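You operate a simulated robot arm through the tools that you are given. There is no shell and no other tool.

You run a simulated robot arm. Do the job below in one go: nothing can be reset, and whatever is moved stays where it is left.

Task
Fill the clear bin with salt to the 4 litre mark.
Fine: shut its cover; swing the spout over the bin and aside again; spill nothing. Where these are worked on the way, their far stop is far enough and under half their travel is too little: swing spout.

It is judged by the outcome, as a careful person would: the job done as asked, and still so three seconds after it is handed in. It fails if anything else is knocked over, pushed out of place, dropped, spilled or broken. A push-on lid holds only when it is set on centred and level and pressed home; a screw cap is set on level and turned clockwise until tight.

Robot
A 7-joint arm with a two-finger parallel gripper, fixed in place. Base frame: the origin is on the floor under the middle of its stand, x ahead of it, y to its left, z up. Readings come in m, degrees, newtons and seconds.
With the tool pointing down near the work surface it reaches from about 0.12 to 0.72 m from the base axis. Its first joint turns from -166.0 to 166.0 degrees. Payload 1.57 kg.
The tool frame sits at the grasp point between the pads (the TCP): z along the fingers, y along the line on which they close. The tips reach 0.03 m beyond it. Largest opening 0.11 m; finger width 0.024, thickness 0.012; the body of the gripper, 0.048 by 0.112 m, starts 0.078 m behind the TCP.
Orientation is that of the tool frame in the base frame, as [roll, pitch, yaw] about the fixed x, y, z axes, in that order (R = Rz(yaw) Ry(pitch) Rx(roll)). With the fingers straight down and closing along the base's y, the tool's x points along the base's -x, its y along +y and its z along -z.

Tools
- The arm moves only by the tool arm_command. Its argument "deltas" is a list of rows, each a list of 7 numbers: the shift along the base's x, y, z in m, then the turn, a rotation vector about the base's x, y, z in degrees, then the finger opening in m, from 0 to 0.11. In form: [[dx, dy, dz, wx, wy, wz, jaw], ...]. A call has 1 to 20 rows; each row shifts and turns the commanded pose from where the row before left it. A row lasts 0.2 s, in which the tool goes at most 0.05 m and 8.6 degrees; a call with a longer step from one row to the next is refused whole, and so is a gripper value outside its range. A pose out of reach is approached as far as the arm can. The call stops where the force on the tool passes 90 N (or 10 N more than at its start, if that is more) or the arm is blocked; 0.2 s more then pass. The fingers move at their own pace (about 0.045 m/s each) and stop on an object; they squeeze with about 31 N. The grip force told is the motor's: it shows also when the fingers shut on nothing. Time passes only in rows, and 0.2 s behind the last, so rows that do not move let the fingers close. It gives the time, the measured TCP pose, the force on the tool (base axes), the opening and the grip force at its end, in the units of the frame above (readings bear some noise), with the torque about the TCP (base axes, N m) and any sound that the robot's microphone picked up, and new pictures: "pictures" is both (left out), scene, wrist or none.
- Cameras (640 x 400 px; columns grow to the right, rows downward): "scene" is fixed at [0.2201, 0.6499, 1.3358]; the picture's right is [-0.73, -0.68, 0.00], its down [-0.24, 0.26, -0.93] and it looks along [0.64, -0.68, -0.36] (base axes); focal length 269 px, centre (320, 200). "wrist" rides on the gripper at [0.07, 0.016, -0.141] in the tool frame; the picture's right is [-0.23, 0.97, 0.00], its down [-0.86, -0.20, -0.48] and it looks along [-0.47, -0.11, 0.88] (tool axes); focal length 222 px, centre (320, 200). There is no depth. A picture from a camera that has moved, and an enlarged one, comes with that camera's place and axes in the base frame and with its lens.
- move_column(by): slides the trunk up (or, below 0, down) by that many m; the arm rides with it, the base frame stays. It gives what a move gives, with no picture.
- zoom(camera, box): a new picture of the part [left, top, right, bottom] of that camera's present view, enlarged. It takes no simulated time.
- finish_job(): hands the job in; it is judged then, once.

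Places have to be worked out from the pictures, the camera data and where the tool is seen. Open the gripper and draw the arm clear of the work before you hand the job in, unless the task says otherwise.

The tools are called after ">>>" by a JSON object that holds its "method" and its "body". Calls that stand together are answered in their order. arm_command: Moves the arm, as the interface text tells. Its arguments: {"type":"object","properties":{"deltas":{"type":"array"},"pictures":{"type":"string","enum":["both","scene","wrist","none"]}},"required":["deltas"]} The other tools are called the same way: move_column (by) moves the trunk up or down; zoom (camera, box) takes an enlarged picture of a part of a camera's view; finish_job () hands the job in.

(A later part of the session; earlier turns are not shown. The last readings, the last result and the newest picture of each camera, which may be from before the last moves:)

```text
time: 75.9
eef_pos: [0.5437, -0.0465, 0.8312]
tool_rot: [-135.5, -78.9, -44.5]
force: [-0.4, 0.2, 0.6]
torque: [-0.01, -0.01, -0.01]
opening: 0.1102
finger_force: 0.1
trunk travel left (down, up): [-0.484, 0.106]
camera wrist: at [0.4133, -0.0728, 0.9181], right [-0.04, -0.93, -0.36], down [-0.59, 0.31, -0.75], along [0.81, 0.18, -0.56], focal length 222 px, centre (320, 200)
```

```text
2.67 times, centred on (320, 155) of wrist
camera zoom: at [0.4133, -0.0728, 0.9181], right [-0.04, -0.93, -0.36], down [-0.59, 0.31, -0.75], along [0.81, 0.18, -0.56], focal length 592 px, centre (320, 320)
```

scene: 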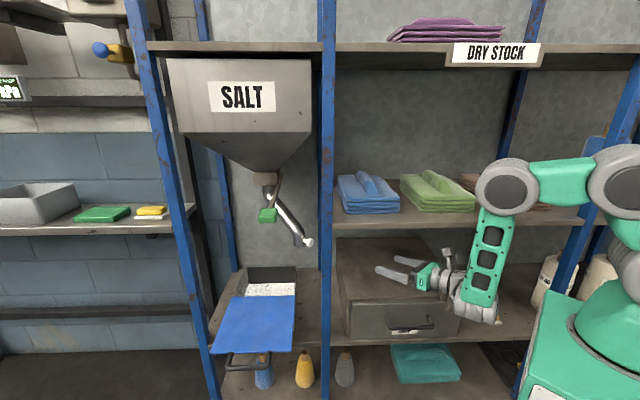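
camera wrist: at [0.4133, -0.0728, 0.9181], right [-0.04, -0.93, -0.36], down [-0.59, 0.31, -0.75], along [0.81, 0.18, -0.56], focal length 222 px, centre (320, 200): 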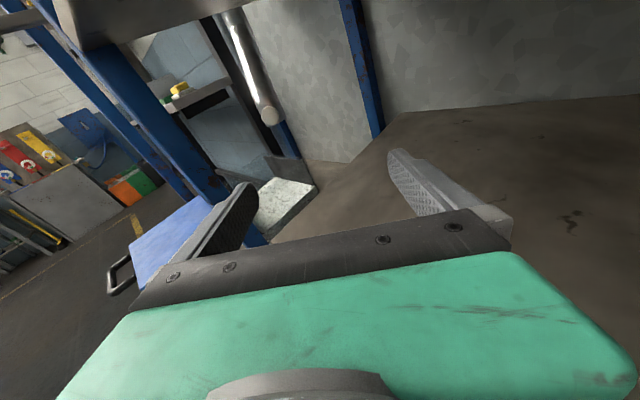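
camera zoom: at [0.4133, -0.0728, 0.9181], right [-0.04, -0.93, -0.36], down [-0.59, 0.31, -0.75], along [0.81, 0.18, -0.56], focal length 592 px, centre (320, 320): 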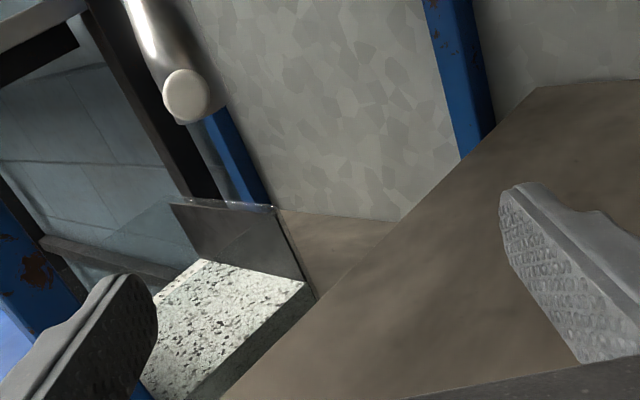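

This gives an accurate fix: the knob end is at about (0.848, 0.041, 0.835). However, with the trunk this high the forearm would come down steeply across the shelf edge as I reach in. So I'll back out to open space, lower the trunk 0.22 m, and bring the hand back up.

>>> {"method": "arm_command", "body": {"deltas": [[-0.011, 0.036, 0, 0, 0, 0, 0.11], [-0.011, 0.036, 0, 0, 0, 0, 0.11], [-0.011, 0.036, 0, 0, 0, 0, 0.11], [-0.011, 0.036, 0, 0, 0, 0, 0.11], [0, 0, 0.04, 0, 0, 0, 0.11], [0, 0, 0.03, 0, 0, 0, 0.11]], "pictures": "none"}}

>>> {"method": "move_column", "body": {"by": -0.22}}

>>> {"method": "arm_command", "body": {"deltas": [[0, 0, 0.04, 0, 0, 0, 0.11], [0, 0, 0.04, 0, 0, 0, 0.11], [0, 0, 0.04, 0, 0, 0, 0.11], [0, 0, 0.03, 0, 0, 0, 0.11]], "pictures": "both"}}

```text
time: 77.3
eef_pos: [0.4951, 0.0963, 0.8968]
tool_rot: [-139.7, -78.7, -40.2]
force: [0.3, 0.0, 0.4]
torque: [0.01, 0.02, -0.01]
opening: 0.1099
finger_force: 0.0
trunk travel left (down, up): [-0.484, 0.106]
```

```text
time: 79.7
eef_pos: [0.4995, 0.0964, 0.6821]
tool_rot: [-135.3, -78.8, -44.5]
force: [0.1, -0.3, -0.2]
torque: [0.02, 0.01, -0.01]
opening: 0.11
finger_force: 0.0
trunk travel left (down, up): [-0.264, 0.326]
```

```text
time: 80.7
eef_pos: [0.5016, 0.0975, 0.831]
tool_rot: [-135.8, -78.7, -44.0]
force: [-0.2, 0.6, 0.4]
torque: [-0.03, -0.01, -0.02]
opening: 0.1099
finger_force: 0.1
trunk travel left (down, up): [-0.264, 0.326]
camera wrist: at [0.3709, 0.0704, 0.9171], right [-0.04, -0.93, -0.36], down [-0.59, 0.31, -0.74], along [0.81, 0.18, -0.56], focal length 222 px, centre (320, 200)
```

scene: 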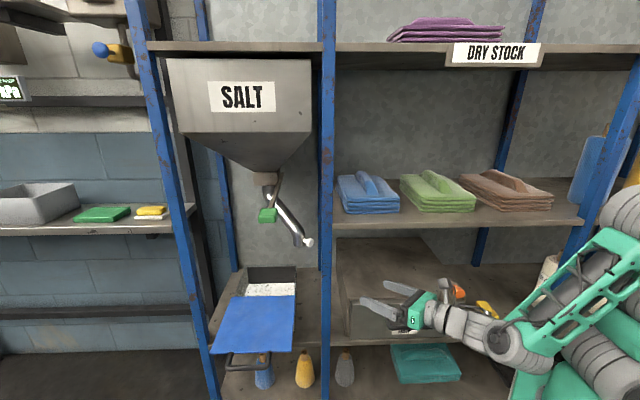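
wrist: 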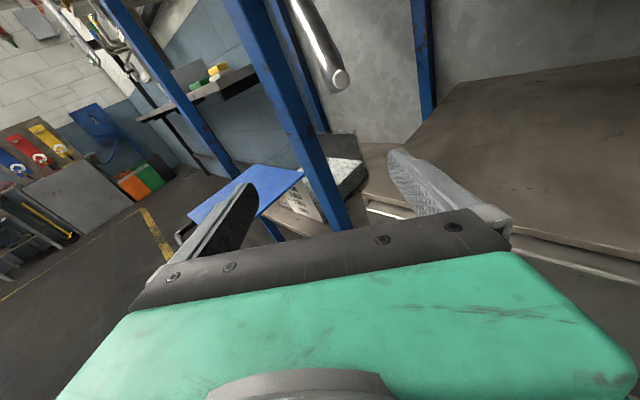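

The forearm is flatter now. I'll move back right to y ≈ -0.053 in front of the gap, then advance partway in and check.

>>> {"method": "arm_command", "body": {"deltas": [[0.005, -0.0376, 0, 0, 0, 0, 0.11], [0.005, -0.0376, 0, 0, 0, 0, 0.11], [0.01, -0.0376, 0, 0, 0, 0, 0.11], [0.01, -0.0376, 0, 0, 0, 0, 0.11], [0.04, 0, 0, 0, 0, 0, 0.11], [0.04, 0, 0, 0, 0, 0, 0.11], [0.04, 0, 0, 0, 0, 0, 0.11]], "pictures": "both"}}

>>> {"method": "zoom", "body": {"camera": "wrist", "box": [180, 20, 420, 220]}}

```text
time: 82.0
eef_pos: [0.5681, -0.0033, 0.7483]
tool_rot: [-162.2, -70.6, -19.4]
force: [-23.9, -14.0, 38.3]
torque: [-0.07, 2.34, 1.37]
opening: 0.106
finger_force: 0.1
out of reach, approached as far as the arm can: row 3, 4
trunk travel left (down, up): [-0.264, 0.326]
stopped in row 6: the force on the tool passed its limit at 1008 N (the readings are from after the stop); the commanded pose is now the measured one
camera wrist: at [0.4556, -0.0255, 0.8562], right [-0.11, -0.94, -0.31], down [-0.71, 0.3, -0.64], along [0.69, 0.15, -0.71], focal length 222 px, centre (320, 200)
```

scene: 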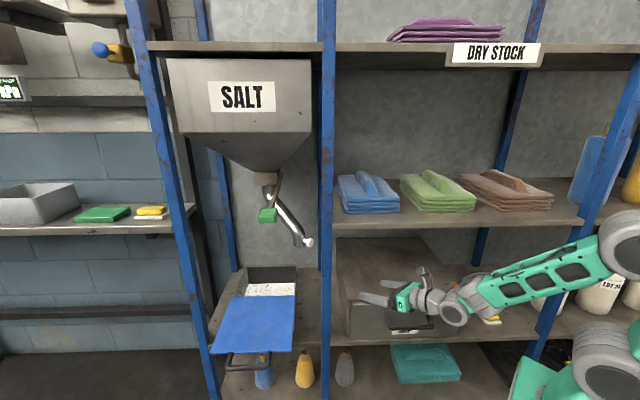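
wrist: 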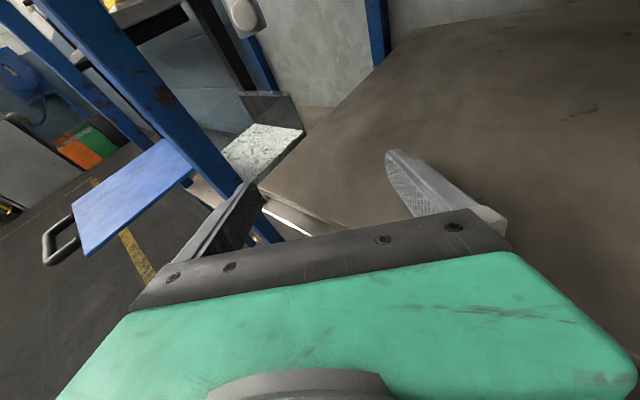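

```text
2.00 times, centred on (300, 120) of wrist
camera zoom: at [0.4556, -0.0255, 0.8562], right [-0.11, -0.94, -0.31], down [-0.71, 0.3, -0.64], along [0.69, 0.15, -0.71], focal length 444 px, centre (360, 360)
```

zoom: 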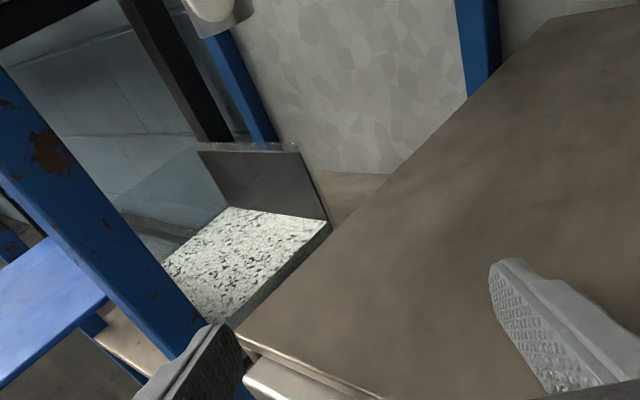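

The arm got clipped mid-move, sagged and touched the drawer unit's top edge. I'll stop and check that nothing was displaced before going on.

>>> {"method": "zoom", "body": {"camera": "scene", "box": [320, 200, 640, 400]}}

>>> {"method": "zoom", "body": {"camera": "scene", "box": [320, 225, 480, 345]}}

```text
2.00 times, centred on (480, 300) of scene
camera zoom: at [0.2201, 0.6499, 1.3358], right [-0.73, -0.68, 0.0], down [-0.24, 0.26, -0.93], along [0.64, -0.68, -0.36], focal length 538 px, centre (0, 0)
```

zoom: 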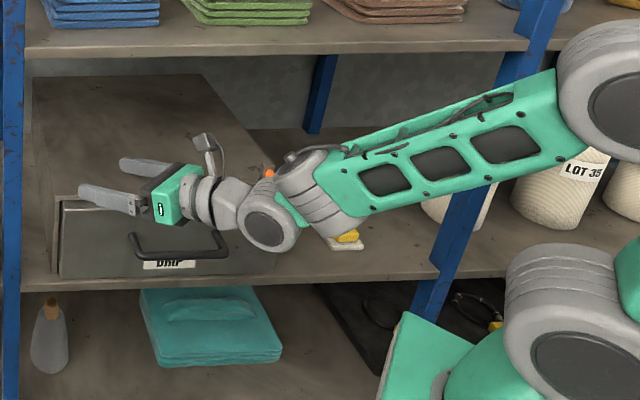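

```text
3.33 times, centred on (400, 285) of scene
camera zoom: at [0.2201, 0.6499, 1.3358], right [-0.73, -0.68, 0.0], down [-0.24, 0.26, -0.93], along [0.64, -0.68, -0.36], focal length 897 px, centre (53, -83)
```

zoom: 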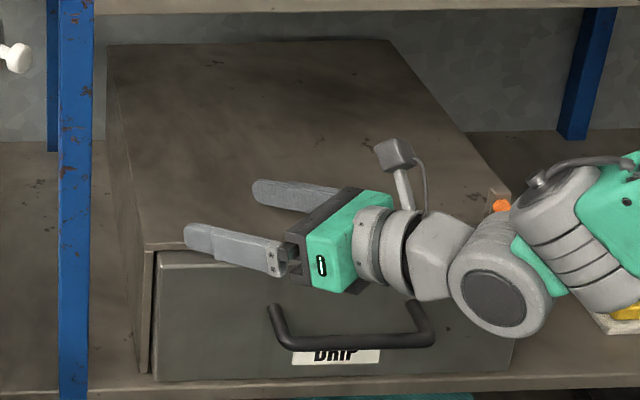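

The drawer unit and latch look unchanged. I'll lift off gently and back away toward the open aisle.

>>> {"method": "arm_command", "body": {"deltas": [[-0.005, 0.01, 0.015, 0, 0, 0, 0.11], [-0.01, 0.02, 0.02, 0, 0, 0, 0.11], [-0.01, 0.03, 0.02, 0, 0, 0, 0.11], [-0.01, 0.03, 0.02, 0, 0, 0, 0.11]], "pictures": "both"}}

```text
time: 83.0
eef_pos: [0.5434, 0.086, 0.8351]
tool_rot: [-158.6, -71.2, -22.6]
force: [0.7, 1.3, -0.3]
torque: [-0.06, 0.0, -0.02]
opening: 0.11
finger_force: 0.1
trunk travel left (down, up): [-0.264, 0.326]
camera wrist: at [0.4286, 0.0623, 0.9416], right [-0.11, -0.94, -0.33], down [-0.7, 0.31, -0.64], along [0.7, 0.16, -0.69], focal length 222 px, centre (320, 200)
```

scene: 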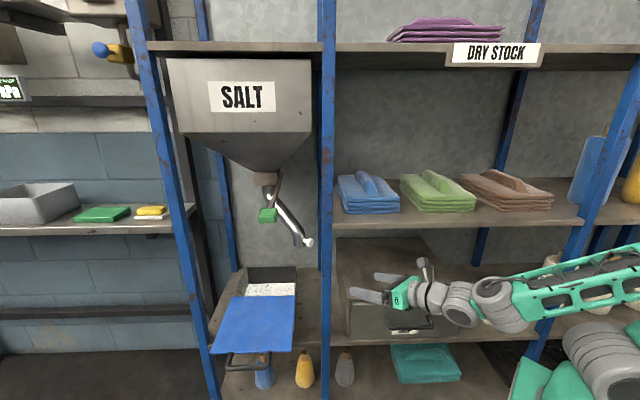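
wrist: 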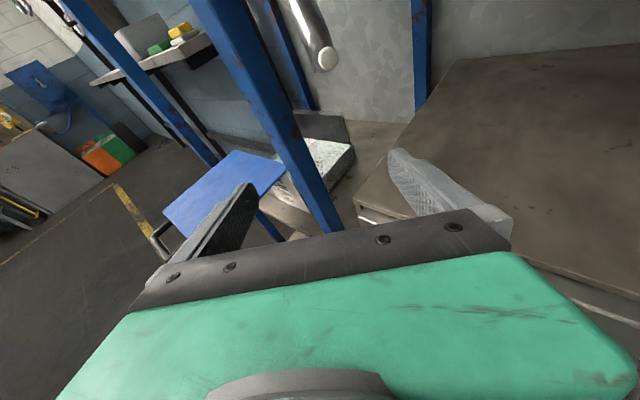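

Nothing was disturbed. Re-checking the geometry, a workable lane exists at azimuth about -32°, level, with jaws wide and the right finger just above the knob, pressing the pipe from its right side. I'll set the trunk to match that height and move to a safe standoff for it.

>>> {"method": "move_column", "body": {"by": 0.07}}

>>> {"method": "arm_command", "body": {"deltas": [[0.0074, 0.031, -0.0074, -0.77, -2.7, -6.4, 0.08], [0.0074, 0.031, -0.0074, -0.77, -2.7, -6.4, 0.08], [0.0074, 0.031, -0.0074, -0.77, -2.7, -6.4, 0.08], [0.0074, 0.031, -0.0074, -0.77, -2.7, -6.4, 0.08], [0.0074, 0.031, -0.0074, -0.77, -2.7, -6.4, 0.08]], "pictures": "both"}}

```text
time: 84.1
eef_pos: [0.5427, 0.0869, 0.9037]
tool_rot: [-158.9, -71.1, -22.2]
force: [0.3, -0.5, 0.0]
torque: [0.0, 0.01, 0.05]
opening: 0.11
finger_force: 0.0
trunk travel left (down, up): [-0.334, 0.256]
```

```text
time: 85.3
eef_pos: [0.5869, 0.23, 0.8735]
tool_rot: [-128.4, -81.3, -81.3]
force: [-1.1, -1.2, 0.0]
torque: [-0.05, -0.08, 0.1]
opening: 0.0801
finger_force: 0.1
out of reach, approached as far as the arm can: row 5
trunk travel left (down, up): [-0.334, 0.256]
camera wrist: at [0.4596, 0.2741, 0.9555], right [-0.49, -0.8, -0.34], down [-0.34, 0.53, -0.78], along [0.8, -0.27, -0.53], focal length 222 px, centre (320, 200)
```

scene: 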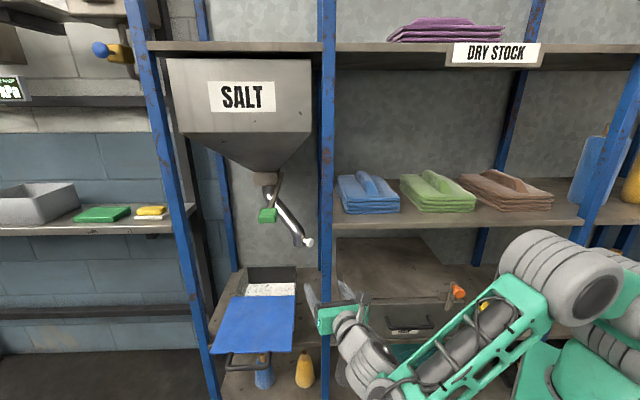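
wrist: 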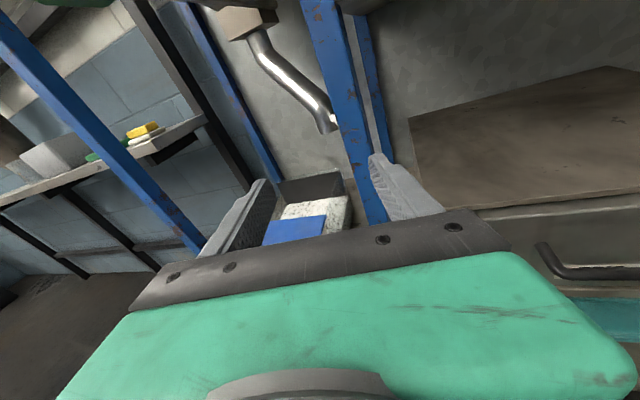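

The latch and drawers are intact. The tool is near level at azimuth about -29°. I'll move forward to just before the post plane, with small steps and a check of tracking.

>>> {"method": "arm_command", "body": {"deltas": [[0.031, -0.0067, 0.001, 0, 0, -1.3, 0.08], [0.031, -0.0067, 0.001, 0, 0, -1.3, 0.08], [0.031, -0.0067, 0.001, 0, 0, 0, 0.08], [0.025, -0.0055, 0.001, 0, 0, 0, 0.08]], "pictures": "both"}}

```text
time: 86.3
eef_pos: [0.7078, 0.2018, 0.8764]
tool_rot: [-128.7, -81.4, -83.5]
force: [-0.7, -0.6, -0.5]
torque: [0.0, 0.0, 0.0]
opening: 0.08
finger_force: 0.1
trunk travel left (down, up): [-0.334, 0.256]
camera wrist: at [0.5814, 0.2525, 0.9583], right [-0.52, -0.78, -0.34], down [-0.31, 0.55, -0.78], along [0.79, -0.3, -0.53], focal length 222 px, centre (320, 200)
```

scene: 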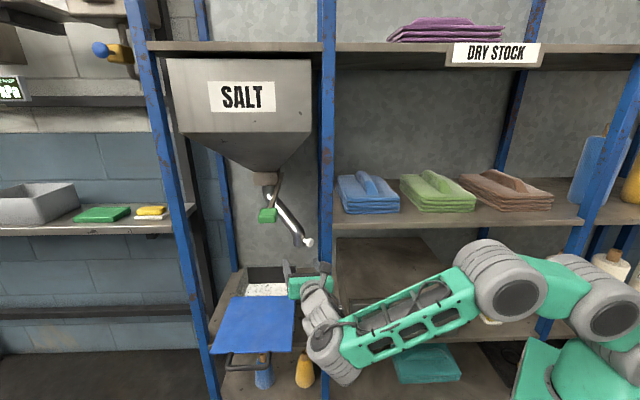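
wrist: 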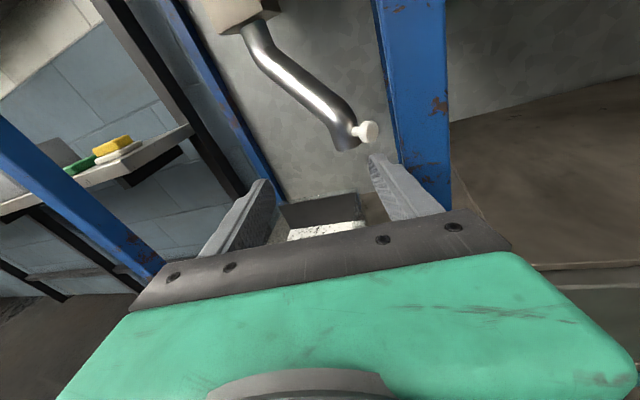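

Tracking is exact here. I'll zoom in to confirm the post edge relative to the right finger before entering.

>>> {"method": "zoom", "body": {"camera": "wrist", "box": [220, 20, 480, 220]}}

```text
2.00 times, centred on (350, 120) of wrist
camera zoom: at [0.5814, 0.2525, 0.9583], right [-0.52, -0.78, -0.34], down [-0.31, 0.55, -0.78], along [0.79, -0.3, -0.53], focal length 444 px, centre (260, 360)
```

zoom: 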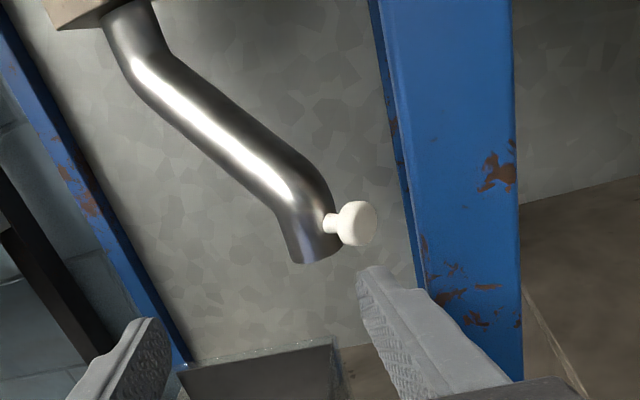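

The post's left face is at u ≈ 0.583. I'll shift 5 mm left, raise 2 cm (so the finger rides above the knob against the pipe), and advance 0.1 m along the tool azimuth with the jaws at 80 mm.

>>> {"method": "arm_command", "body": {"deltas": [[0.0035, 0.0036, 0.01, 0, 0, 0, 0.08], [0.0, 0.0, 0.01, 0, 0, 0, 0.08], [0.0281, -0.0173, 0, 0, 0, 0, 0.08], [0.0281, -0.0173, 0, 0, 0, 0, 0.08], [0.0281, -0.0173, 0, 0, 0, 0, 0.08]], "pictures": "both"}}

```text
time: 87.5
eef_pos: [0.7941, 0.1551, 0.8975]
tool_rot: [-128.6, -81.3, -83.5]
force: [0.5, -0.5, 0.1]
torque: [-0.02, 0.03, 0.0]
opening: 0.0798
finger_force: 0.1
trunk travel left (down, up): [-0.334, 0.256]
camera wrist: at [0.6668, 0.2055, 0.9776], right [-0.52, -0.78, -0.34], down [-0.31, 0.55, -0.78], along [0.79, -0.3, -0.53], focal length 222 px, centre (320, 200)
```

scene: 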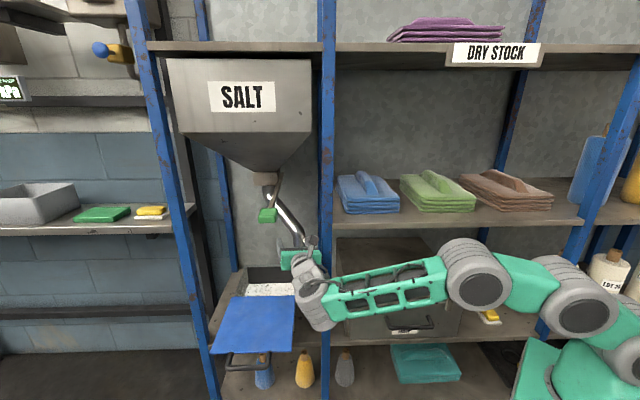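
wrist: 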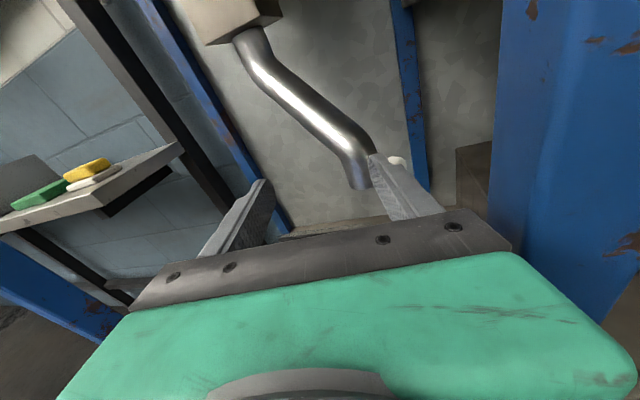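

Tracking is still exact and the palm is clearing the post. I'll zoom in to judge the right finger's lane relative to the pipe's right side.

>>> {"method": "zoom", "body": {"camera": "wrist", "box": [260, 60, 460, 220]}}

>>> {"method": "zoom", "body": {"camera": "scene", "box": [240, 170, 360, 290]}}

```text
2.50 times, centred on (360, 140) of wrist
camera zoom: at [0.6668, 0.2055, 0.9776], right [-0.52, -0.78, -0.34], down [-0.31, 0.55, -0.78], along [0.79, -0.3, -0.53], focal length 555 px, centre (220, 350)
```

zoom: 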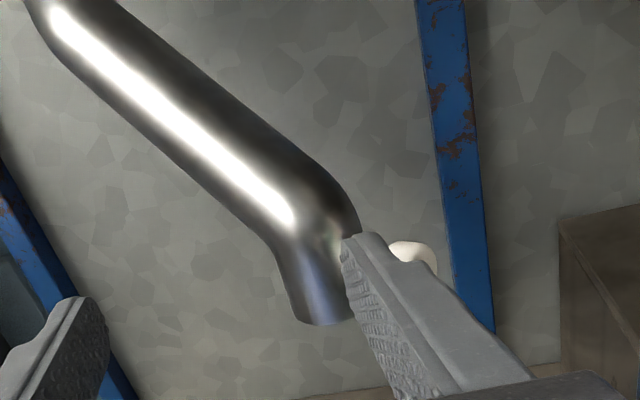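

```text
3.33 times, centred on (300, 230) of scene
camera zoom: at [0.2201, 0.6499, 1.3358], right [-0.73, -0.68, 0.0], down [-0.24, 0.26, -0.93], along [0.64, -0.68, -0.36], focal length 897 px, centre (387, 100)
```

zoom: 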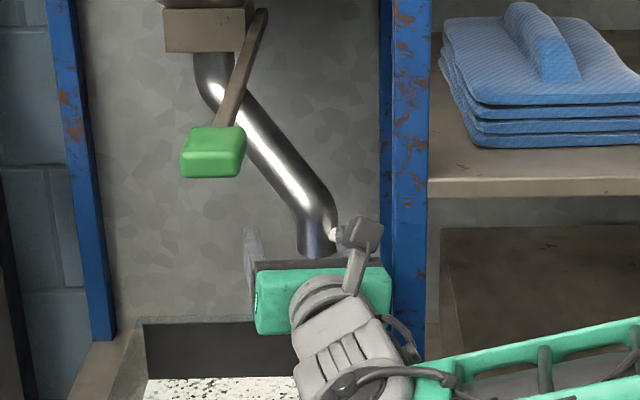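

Opening to 110 mm will put the right finger about 8 mm right of the pipe at the final depth. I'll advance 5 cm, open the jaws fully (finger roots then beyond the post), then pause.

>>> {"method": "arm_command", "body": {"deltas": [[0.0213, -0.0131, 0, 0, 0, 0, 0.08], [0.0213, -0.0131, 0, 0, 0, 0, 0.08], [0, 0, 0, 0, 0, 0, 0.11], [0, 0, 0, 0, 0, 0, 0.11], [0, 0, 0, 0, 0, 0, 0.11]], "pictures": "both"}}

>>> {"method": "zoom", "body": {"camera": "wrist", "box": [220, 40, 460, 220]}}

```text
time: 88.7
eef_pos: [0.8359, 0.1273, 0.8973]
tool_rot: [-128.9, -81.3, -83.5]
force: [0.2, -0.1, -0.2]
torque: [0.01, 0.01, -0.05]
opening: 0.1099
finger_force: 0.2
trunk travel left (down, up): [-0.334, 0.256]
camera wrist: at [0.7097, 0.1782, 0.9784], right [-0.52, -0.78, -0.34], down [-0.31, 0.55, -0.78], along [0.79, -0.3, -0.53], focal length 222 px, centre (320, 200)
```

scene: 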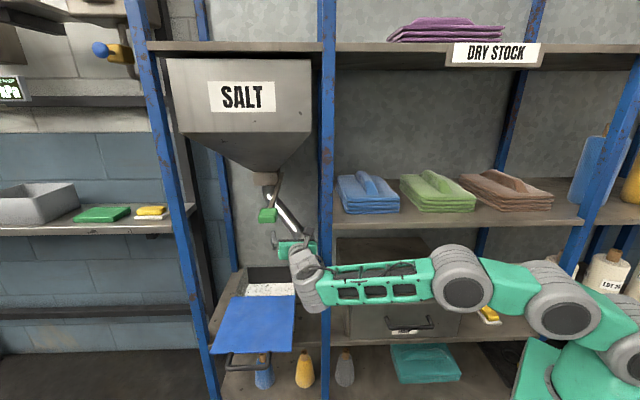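
wrist: 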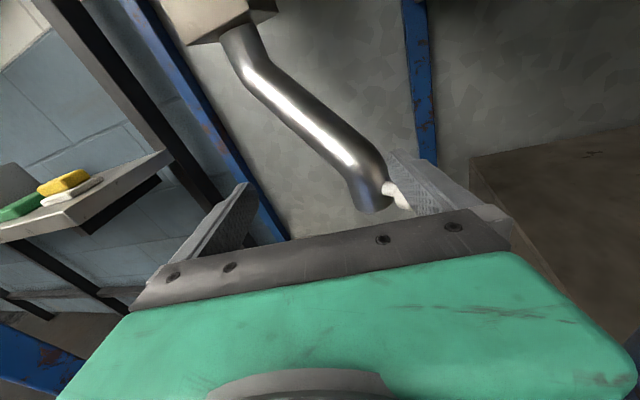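

```text
2.22 times, centred on (340, 130) of wrist
camera zoom: at [0.7097, 0.1782, 0.9784], right [-0.52, -0.78, -0.34], down [-0.31, 0.55, -0.78], along [0.79, -0.3, -0.53], focal length 494 px, centre (276, 356)
```

zoom: 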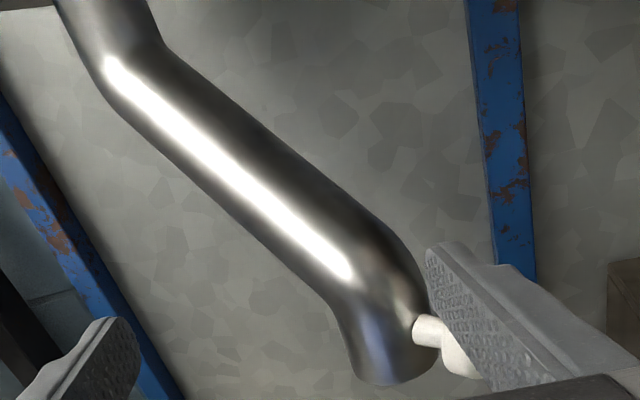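

The finger lanes straddle the pipe. I'll advance another 6 cm so the right finger sits beside the pipe just above the knob.

>>> {"method": "arm_command", "body": {"deltas": [[0.017, -0.0105, 0, 0, 0, 0, 0.11], [0.017, -0.0105, 0, 0, 0, 0, 0.11], [0.017, -0.0105, 0, 0, 0, 0, 0.11]], "pictures": "wrist"}}

>>> {"method": "zoom", "body": {"camera": "wrist", "box": [220, 40, 460, 220]}}

```text
time: 89.5
eef_pos: [0.8845, 0.0907, 0.8975]
tool_rot: [-129.4, -81.3, -82.9]
force: [-0.4, -0.5, -0.5]
torque: [-0.01, -0.01, 0.04]
opening: 0.1099
finger_force: 0.1
out of reach, approached as far as the arm can: row 3
trunk travel left (down, up): [-0.334, 0.256]
camera wrist: at [0.758, 0.1418, 0.9793], right [-0.53, -0.78, -0.34], down [-0.31, 0.55, -0.78], along [0.79, -0.3, -0.53], focal length 222 px, centre (320, 200)
```

wrist: 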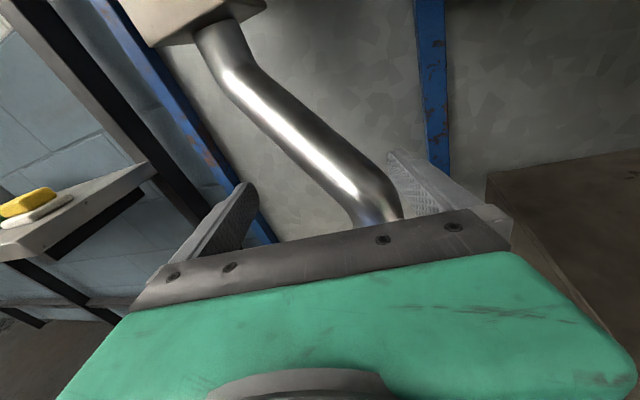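

```text
2.22 times, centred on (340, 130) of wrist
camera zoom: at [0.758, 0.1418, 0.9793], right [-0.53, -0.78, -0.34], down [-0.31, 0.55, -0.78], along [0.79, -0.3, -0.53], focal length 494 px, centre (276, 356)
```

zoom: 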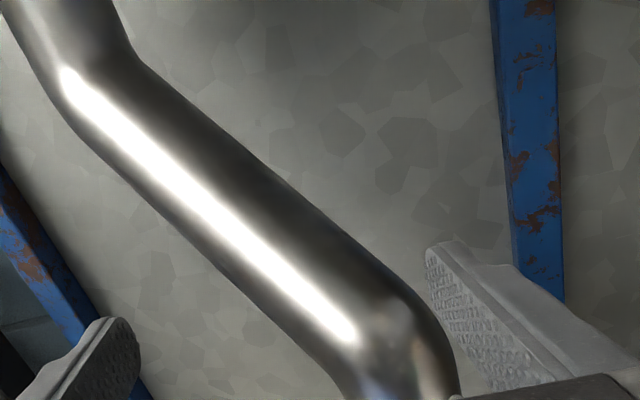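

The right finger is now beside the pipe and the palm is clear of the post. I'll swing the hand left by pivoting about a point near the post, so the finger pushes the pipe toward the bin, 2° per step, watching forces.

>>> {"method": "arm_command", "body": {"deltas": [[0.003, 0.0051, 0, 0, 0, 2, 0.11], [0.0029, 0.0052, 0, 0, 0, 2, 0.11], [0.0026, 0.0053, 0, 0, 0, 2, 0.11], [0.0025, 0.0054, 0, 0, 0, 2, 0.11]], "pictures": "both"}}

>>> {"method": "zoom", "body": {"camera": "scene", "box": [230, 170, 350, 290]}}

```text
time: 90.2
eef_pos: [0.8916, 0.1079, 0.8983]
tool_rot: [-128.2, -81.3, -78.7]
force: [-0.6, -0.3, -0.2]
torque: [0.0, 0.02, -0.03]
opening: 0.11
finger_force: 0.1
trunk travel left (down, up): [-0.334, 0.256]
stopped in row 3: the arm was blocked; the commanded pose is now the measured one
camera wrist: at [0.7617, 0.1471, 0.979], right [-0.45, -0.83, -0.34], down [-0.36, 0.52, -0.78], along [0.82, -0.23, -0.53], focal length 222 px, centre (320, 200)
```

scene: 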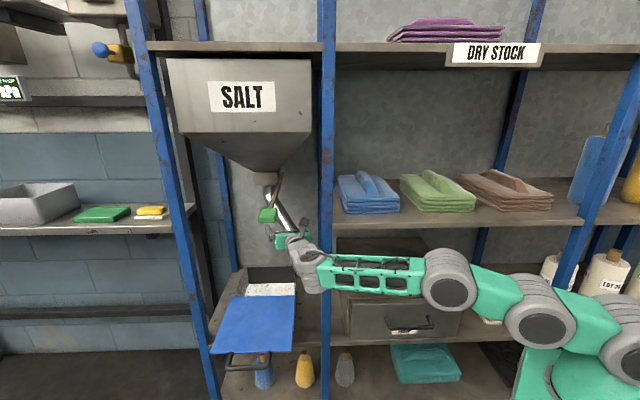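
wrist: 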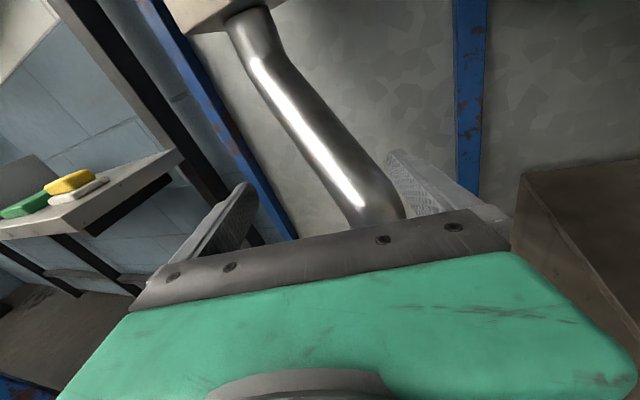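

```text
3.33 times, centred on (290, 230) of scene
camera zoom: at [0.2201, 0.6499, 1.3358], right [-0.73, -0.68, 0.0], down [-0.24, 0.26, -0.93], along [0.64, -0.68, -0.36], focal length 897 px, centre (420, 100)
```

zoom: 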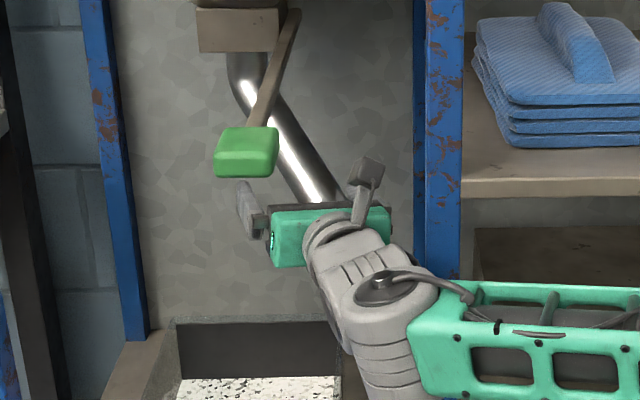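

The spout has begun to swing (the pipe looks more vertical in the scene view), then the arm was blocked. I'll try a small further push to read the reaction force.

>>> {"method": "arm_command", "body": {"deltas": [[0.0026, 0.0053, 0, 0, 0, 1.5, 0.11]], "pictures": "none"}}

>>> {"method": "zoom", "body": {"camera": "wrist", "box": [180, 0, 520, 230]}}

```text
time: 90.7
eef_pos: [0.8957, 0.1138, 0.8988]
tool_rot: [-127.9, -81.2, -77.6]
force: [-1.1, -1.6, 1.9]
torque: [-0.16, 0.04, -0.08]
opening: 0.1099
finger_force: 0.0
trunk travel left (down, up): [-0.334, 0.256]
```

```text
1.74 times, centred on (350, 115) of wrist
camera zoom: at [0.7637, 0.1496, 0.9792], right [-0.43, -0.84, -0.34], down [-0.37, 0.51, -0.78], along [0.82, -0.21, -0.53], focal length 386 px, centre (268, 348)
```

zoom: 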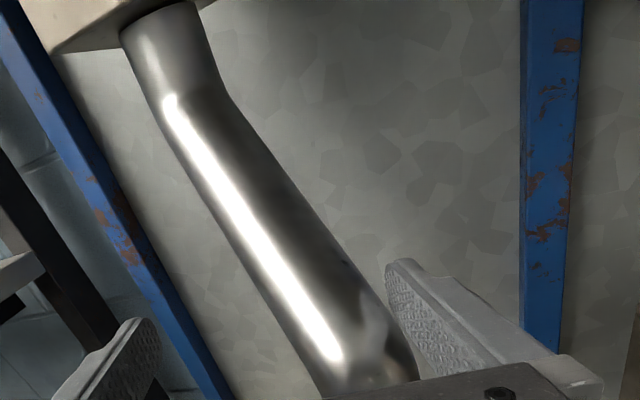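

It moves with only about 2 N, so the swing is light. I'll continue in small steps.

>>> {"method": "arm_command", "body": {"deltas": [[0.0024, 0.0053, 0, 0, 0, 1.8, 0.11], [0.0022, 0.0054, 0, 0, 0, 1.8, 0.11], [0.0021, 0.0055, 0, 0, 0, 1.8, 0.11]], "pictures": "both"}}

>>> {"method": "zoom", "body": {"camera": "scene", "box": [230, 170, 350, 290]}}

```text
time: 91.5
eef_pos: [0.9027, 0.1293, 0.9]
tool_rot: [-128.3, -81.2, -71.8]
force: [-1.1, -1.3, 1.8]
torque: [-0.09, 0.04, -0.09]
opening: 0.1099
finger_force: 0.0
trunk travel left (down, up): [-0.334, 0.256]
camera wrist: at [0.7675, 0.1526, 0.9798], right [-0.35, -0.87, -0.34], down [-0.42, 0.47, -0.78], along [0.84, -0.13, -0.53], focal length 222 px, centre (320, 200)
```

scene: 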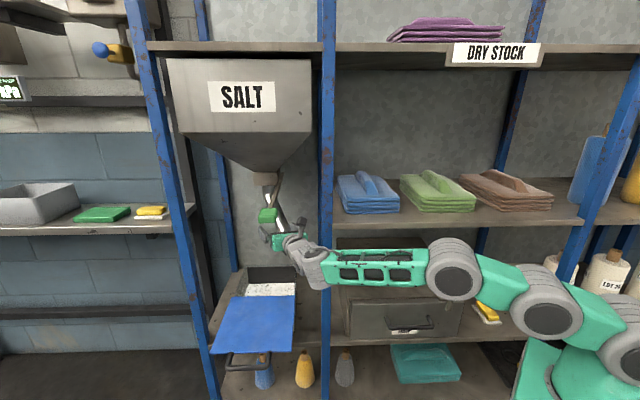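
wrist: 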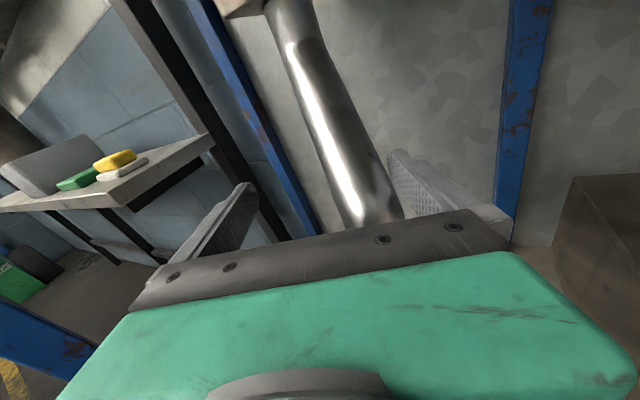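

```text
3.33 times, centred on (290, 230) of scene
camera zoom: at [0.2201, 0.6499, 1.3358], right [-0.73, -0.68, 0.0], down [-0.24, 0.26, -0.93], along [0.64, -0.68, -0.36], focal length 897 px, centre (420, 100)
```

zoom: 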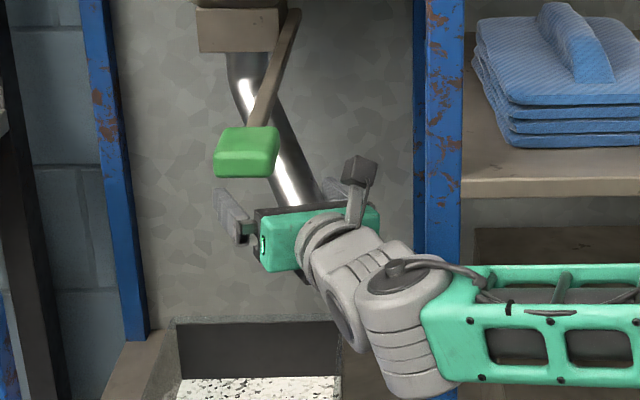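

The spout is swinging nicely. I'll continue the pivot by another 8° or so.

>>> {"method": "arm_command", "body": {"deltas": [[0.002, 0.0056, 0, 0, 0, 2, 0.11], [0.0017, 0.0056, 0, 0, 0, 2, 0.11], [0.0016, 0.0058, 0, 0, 0, 2, 0.11], [0.0013, 0.0058, 0, 0, 0, 2, 0.11]], "pictures": "both"}}

>>> {"method": "zoom", "body": {"camera": "scene", "box": [230, 170, 350, 290]}}

```text
time: 92.5
eef_pos: [0.9093, 0.1531, 0.8988]
tool_rot: [-128.4, -81.3, -63.6]
force: [-2.1, -2.0, 0.2]
torque: [0.04, 0.05, -0.12]
opening: 0.1099
finger_force: 0.1
trunk travel left (down, up): [-0.334, 0.256]
camera wrist: at [0.7736, 0.1563, 0.979], right [-0.22, -0.91, -0.34], down [-0.48, 0.41, -0.78], along [0.85, -0.01, -0.53], focal length 222 px, centre (320, 200)
```

scene: 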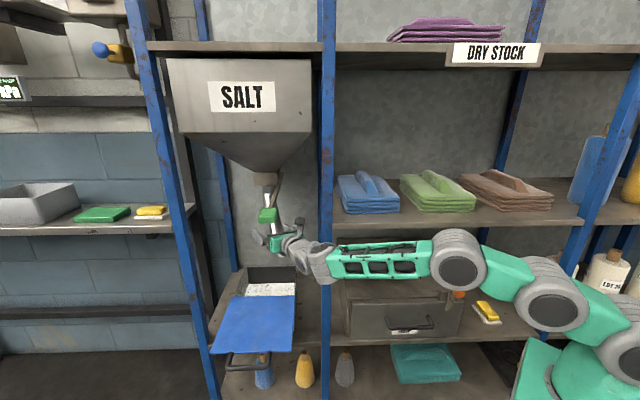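
wrist: 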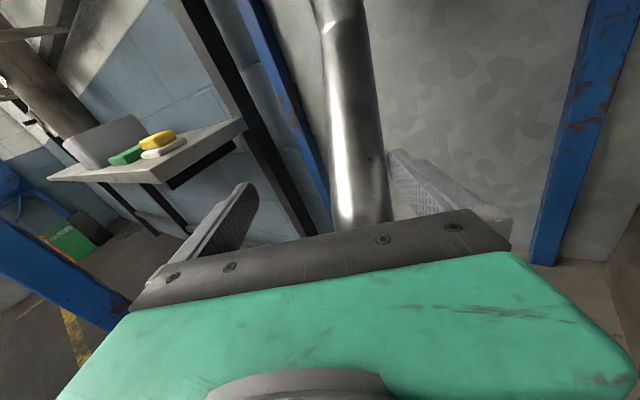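

```text
3.33 times, centred on (290, 230) of scene
camera zoom: at [0.2201, 0.6499, 1.3358], right [-0.73, -0.68, 0.0], down [-0.24, 0.26, -0.93], along [0.64, -0.68, -0.36], focal length 897 px, centre (420, 100)
```

zoom: 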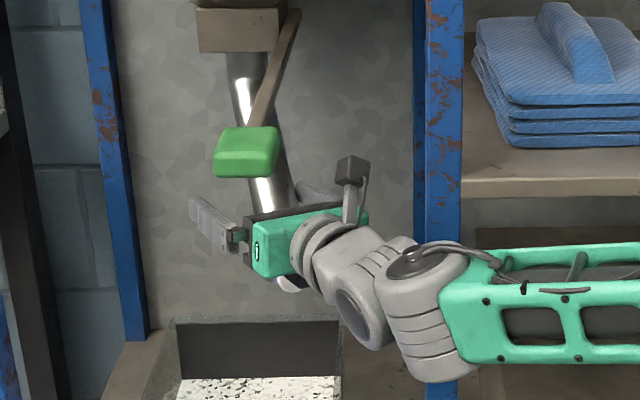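

The knob is now visible under the hand and the spout is about 17° from facing front. The wrist is getting close to the post, so I'll push the last part by translating left instead of pivoting.

>>> {"method": "arm_command", "body": {"deltas": [[0.0065, 0.0075, 0, 0, 0, 0.5, 0.11], [0.0065, 0.0075, 0, 0, 0, 0.5, 0.11], [0.0065, 0.0075, 0, 0, 0, 0.5, 0.11]], "pictures": "both"}}

>>> {"method": "zoom", "body": {"camera": "scene", "box": [230, 170, 350, 290]}}

```text
time: 93.2
eef_pos: [0.9277, 0.1753, 0.8982]
tool_rot: [-128.4, -81.3, -62.1]
force: [1.0, -0.1, 0.4]
torque: [0.02, 0.0, 0.01]
opening: 0.1099
finger_force: 0.0
trunk travel left (down, up): [-0.334, 0.256]
camera wrist: at [0.7919, 0.1749, 0.9783], right [-0.2, -0.92, -0.34], down [-0.49, 0.39, -0.78], along [0.85, 0.01, -0.53], focal length 222 px, centre (320, 200)
```

scene: 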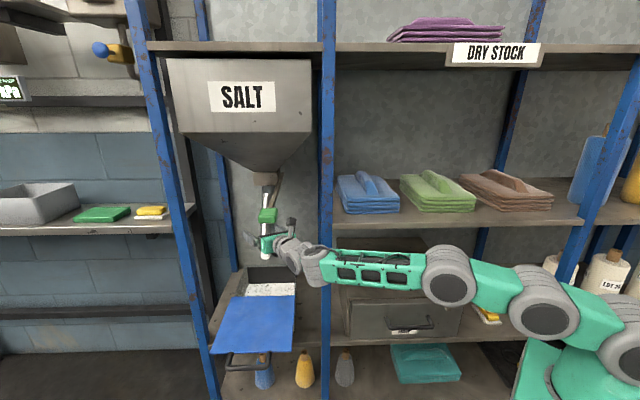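
wrist: 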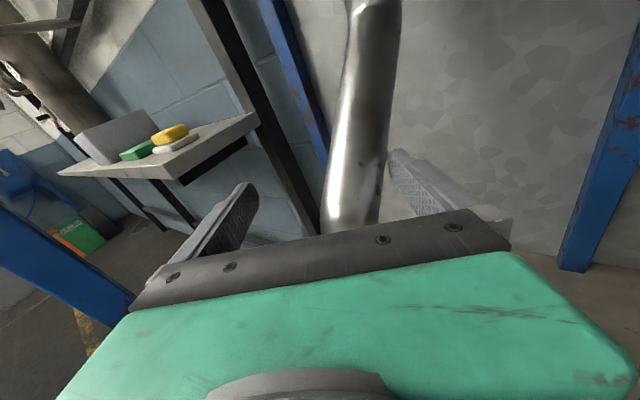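

```text
3.33 times, centred on (290, 230) of scene
camera zoom: at [0.2201, 0.6499, 1.3358], right [-0.73, -0.68, 0.0], down [-0.24, 0.26, -0.93], along [0.64, -0.68, -0.36], focal length 897 px, centre (420, 100)
```

zoom: 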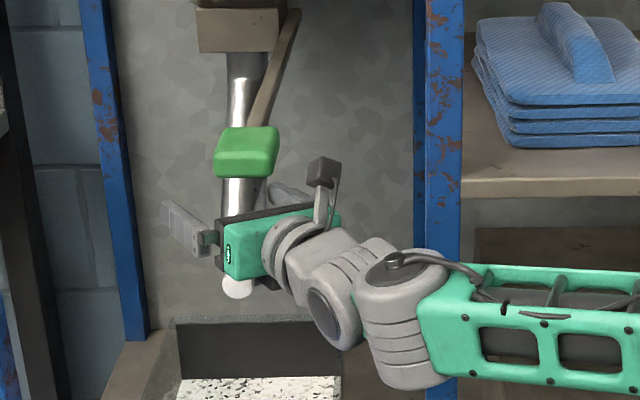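

The spout now points straight out over the bin (knob at the predicted front position). I'll push a little more in small steps to find its far stop.

>>> {"method": "arm_command", "body": {"deltas": [[0.004, 0.006, 0, 0, 0, 0.5, 0.11], [0.004, 0.006, 0, 0, 0, 0.5, 0.11]], "pictures": "wrist"}}

>>> {"method": "zoom", "body": {"camera": "scene", "box": [230, 170, 350, 290]}}

```text
time: 93.8
eef_pos: [0.9328, 0.1775, 0.8982]
tool_rot: [-128.8, -81.3, -61.7]
force: [-40.1, -23.5, 1.4]
torque: [-0.17, -0.23, -2.91]
opening: 0.1101
finger_force: 0.2
trunk travel left (down, up): [-0.334, 0.256]
camera wrist: at [0.7968, 0.1771, 0.9786], right [-0.2, -0.92, -0.34], down [-0.49, 0.39, -0.78], along [0.85, 0.01, -0.53], focal length 222 px, centre (320, 200)
```

wrist: 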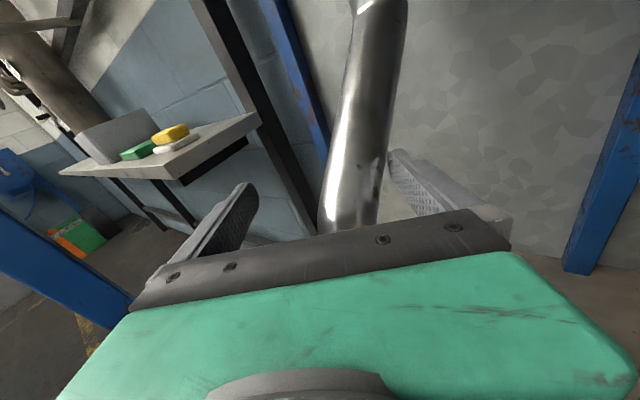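

```text
3.33 times, centred on (290, 230) of scene
camera zoom: at [0.2201, 0.6499, 1.3358], right [-0.73, -0.68, 0.0], down [-0.24, 0.26, -0.93], along [0.64, -0.68, -0.36], focal length 897 px, centre (420, 100)
```

zoom: 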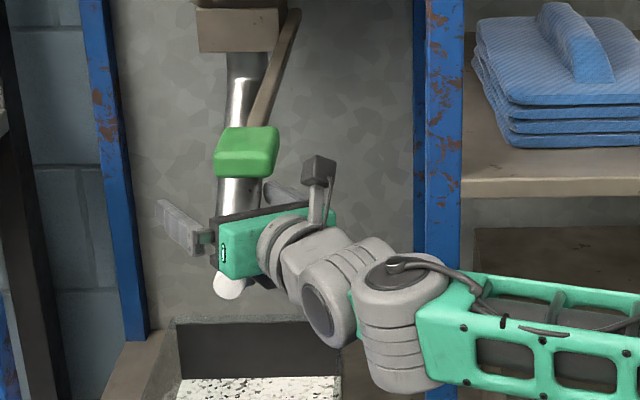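

A 46 N reaction shows the spout is at its far stop over the bin. I'll ease the finger off, back straight out past the pipe, narrow the jaws, and withdraw from the bay.

>>> {"method": "arm_command", "body": {"deltas": [[-0.006, -0.006, 0, 0, 0, 0, 0.11], [-0.004, -0.004, 0, 0, 0, 0, 0.11], [-0.0295, 0.0052, 0, 0, 0, 0, 0.11], [-0.0295, 0.0052, 0, 0, 0, 0, 0.11], [-0.0295, 0.0052, 0, 0, 0, 0, 0.11], [0, 0, 0, 0, 0, 0, 0.05], [0, 0, 0, 0, 0, 0, 0.05], [0, 0, 0, 0, 0, 0, 0.05], [0, 0, 0, 0, 0, 0, 0.05]], "pictures": "both"}}

>>> {"method": "zoom", "body": {"camera": "scene", "box": [230, 170, 350, 290]}}

```text
time: 95.8
eef_pos: [0.8359, 0.1935, 0.8985]
tool_rot: [-128.4, -81.3, -61.2]
force: [0.4, -1.0, 0.0]
torque: [-0.02, -0.01, -0.02]
opening: 0.05
finger_force: 0.0
trunk travel left (down, up): [-0.334, 0.256]
camera wrist: at [0.7001, 0.1909, 0.9785], right [-0.18, -0.92, -0.34], down [-0.5, 0.39, -0.78], along [0.85, 0.03, -0.53], focal length 222 px, centre (320, 200)
```

scene: 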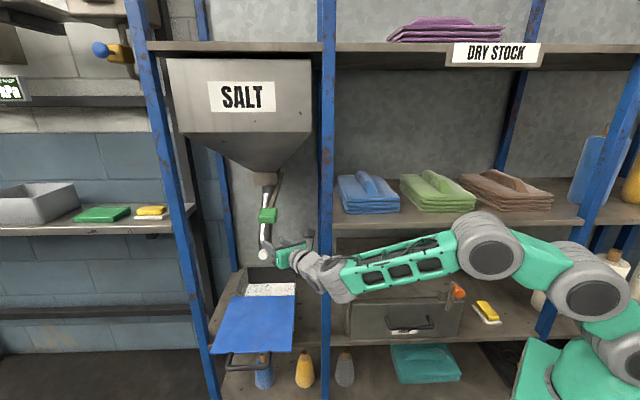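
wrist: 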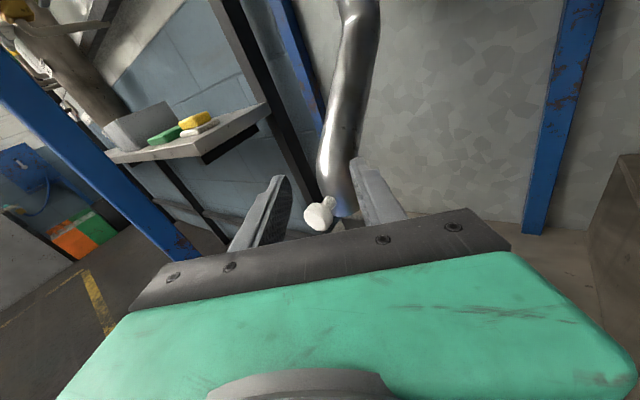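

```text
3.33 times, centred on (290, 230) of scene
camera zoom: at [0.2201, 0.6499, 1.3358], right [-0.73, -0.68, 0.0], down [-0.24, 0.26, -0.93], along [0.64, -0.68, -0.36], focal length 897 px, centre (420, 100)
```

zoom: 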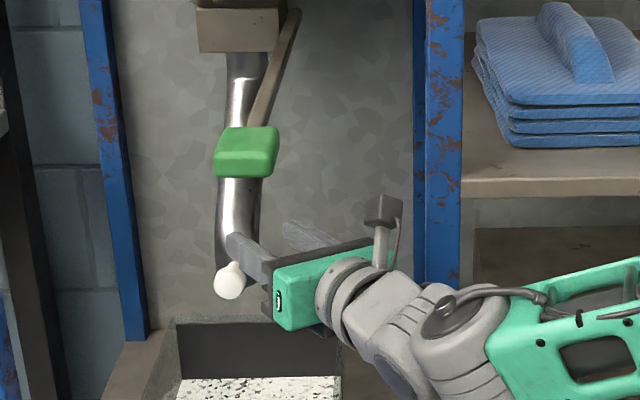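

The spout stays put over the bin with the knob facing front. I'll withdraw the hand fully from the bay toward the aisle and then look at the lever.

>>> {"method": "arm_command", "body": {"deltas": [[-0.0345, 0.006, 0, 0, 0, 0, 0.05], [-0.0345, 0.006, 0, 0, 0, 0, 0.05], [-0.0345, 0.006, 0, 0, 0, 0, 0.05], [-0.0345, 0.006, 0, 0, 0, 0, 0.05], [-0.0345, 0.006, 0, 0, 0, 0, 0.05]], "pictures": "both"}}

>>> {"method": "zoom", "body": {"camera": "scene", "box": [200, 150, 360, 330]}}

>>> {"method": "zoom", "body": {"camera": "wrist", "box": [200, 0, 440, 150]}}

```text
time: 97.0
eef_pos: [0.6633, 0.2256, 0.8964]
tool_rot: [-128.2, -81.3, -61.3]
force: [1.0, 0.9, 0.3]
torque: [0.03, -0.05, 0.02]
opening: 0.0502
finger_force: 0.1
trunk travel left (down, up): [-0.334, 0.256]
camera wrist: at [0.5279, 0.2237, 0.9766], right [-0.18, -0.92, -0.34], down [-0.5, 0.39, -0.78], along [0.85, 0.03, -0.53], focal length 222 px, centre (320, 200)
```

scene: 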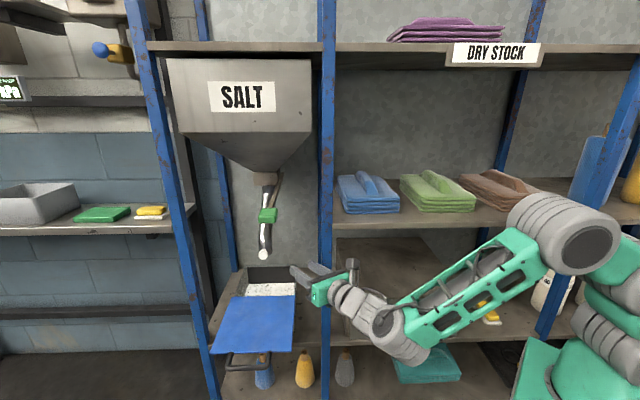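
wrist: 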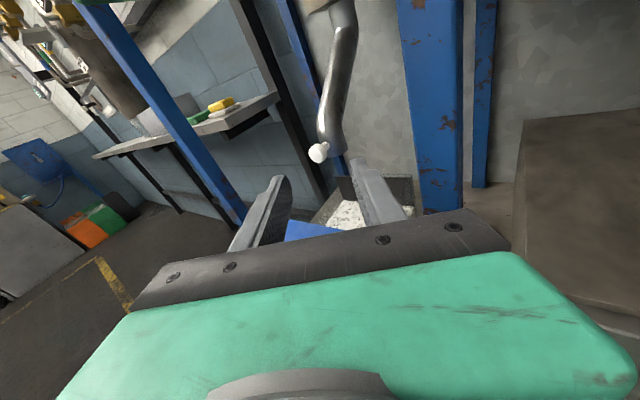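

```text
2.22 times, centred on (280, 240) of scene
camera zoom: at [0.2201, 0.6499, 1.3358], right [-0.73, -0.68, 0.0], down [-0.24, 0.26, -0.93], along [0.64, -0.68, -0.36], focal length 598 px, centre (409, 111)
```

zoom: 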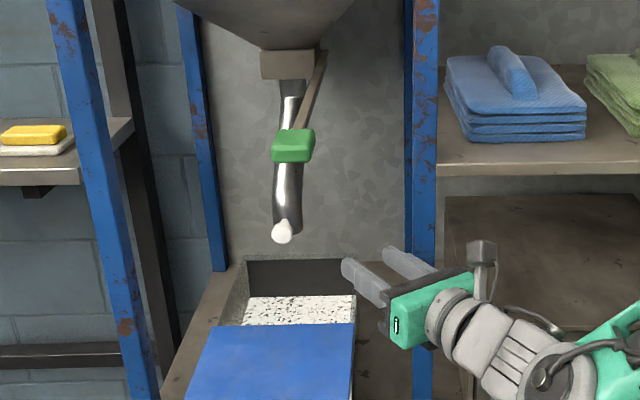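

```text
2.67 times, centred on (320, 75) of wrist
camera zoom: at [0.5279, 0.2237, 0.9766], right [-0.18, -0.92, -0.34], down [-0.5, 0.39, -0.78], along [0.85, 0.03, -0.53], focal length 592 px, centre (320, 533)
```

zoom: 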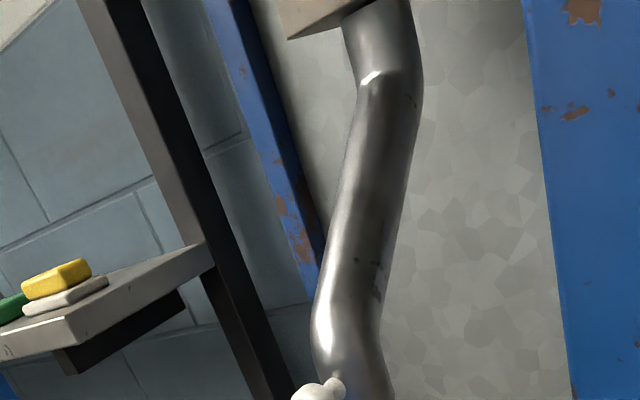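

The spout is parked over the bin (knob at about (0.92, 0.197, 0.83)). Next is the lever: I'll back off a little and raise the trunk to look at it and its pivot from close by.

>>> {"method": "arm_command", "body": {"deltas": [[-0.03, 0.005, 0, 0, 0, 0, 0.03], [-0.03, 0.005, 0, 0, 0, 0, 0.03], [-0.03, 0.005, 0, 0, 0, 0, 0.0], [0, 0, 0, 0, 0, 0, 0.0]], "pictures": "none"}}

>>> {"method": "move_column", "body": {"by": 0.2}}

>>> {"method": "zoom", "body": {"camera": "wrist", "box": [160, 0, 480, 200]}}

>>> {"method": "zoom", "body": {"camera": "scene", "box": [220, 150, 380, 250]}}

```text
time: 98.0
eef_pos: [0.5731, 0.2374, 0.8979]
tool_rot: [-128.4, -81.2, -61.2]
force: [-0.3, 1.0, 0.9]
torque: [-0.01, -0.01, 0.01]
opening: 0.0
finger_force: 12.3
trunk travel left (down, up): [-0.334, 0.256]
```

```text
time: 100.2
eef_pos: [0.574, 0.2381, 1.0973]
tool_rot: [-128.5, -81.4, -61.0]
force: [-0.2, -0.2, -0.1]
torque: [0.0, 0.04, -0.02]
opening: 0.0
finger_force: 21.1
trunk travel left (down, up): [-0.534, 0.056]
```

```text
2.00 times, centred on (320, 100) of wrist
camera zoom: at [0.4376, 0.2358, 1.178], right [-0.18, -0.92, -0.34], down [-0.5, 0.38, -0.78], along [0.85, 0.03, -0.53], focal length 444 px, centre (320, 400)
```

zoom: 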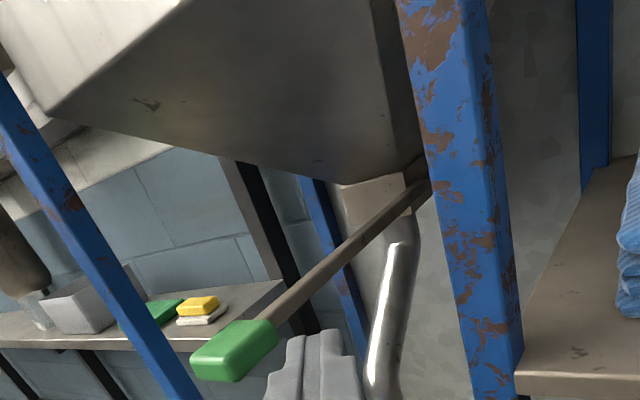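

```text
4.00 times, centred on (300, 200) of scene
camera zoom: at [0.2201, 0.6499, 1.3358], right [-0.73, -0.68, 0.0], down [-0.24, 0.26, -0.93], along [0.64, -0.68, -0.36], focal length 1076 px, centre (400, 200)
```

zoom: 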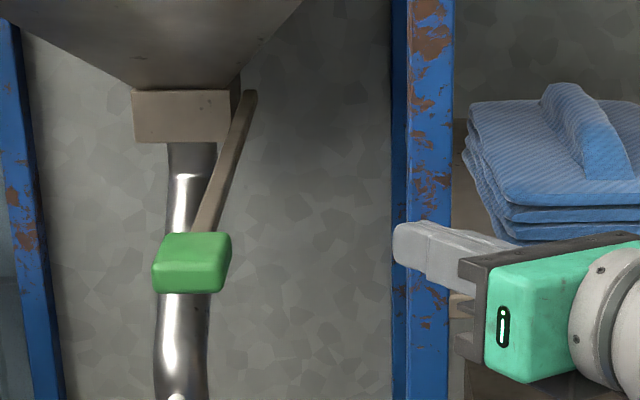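

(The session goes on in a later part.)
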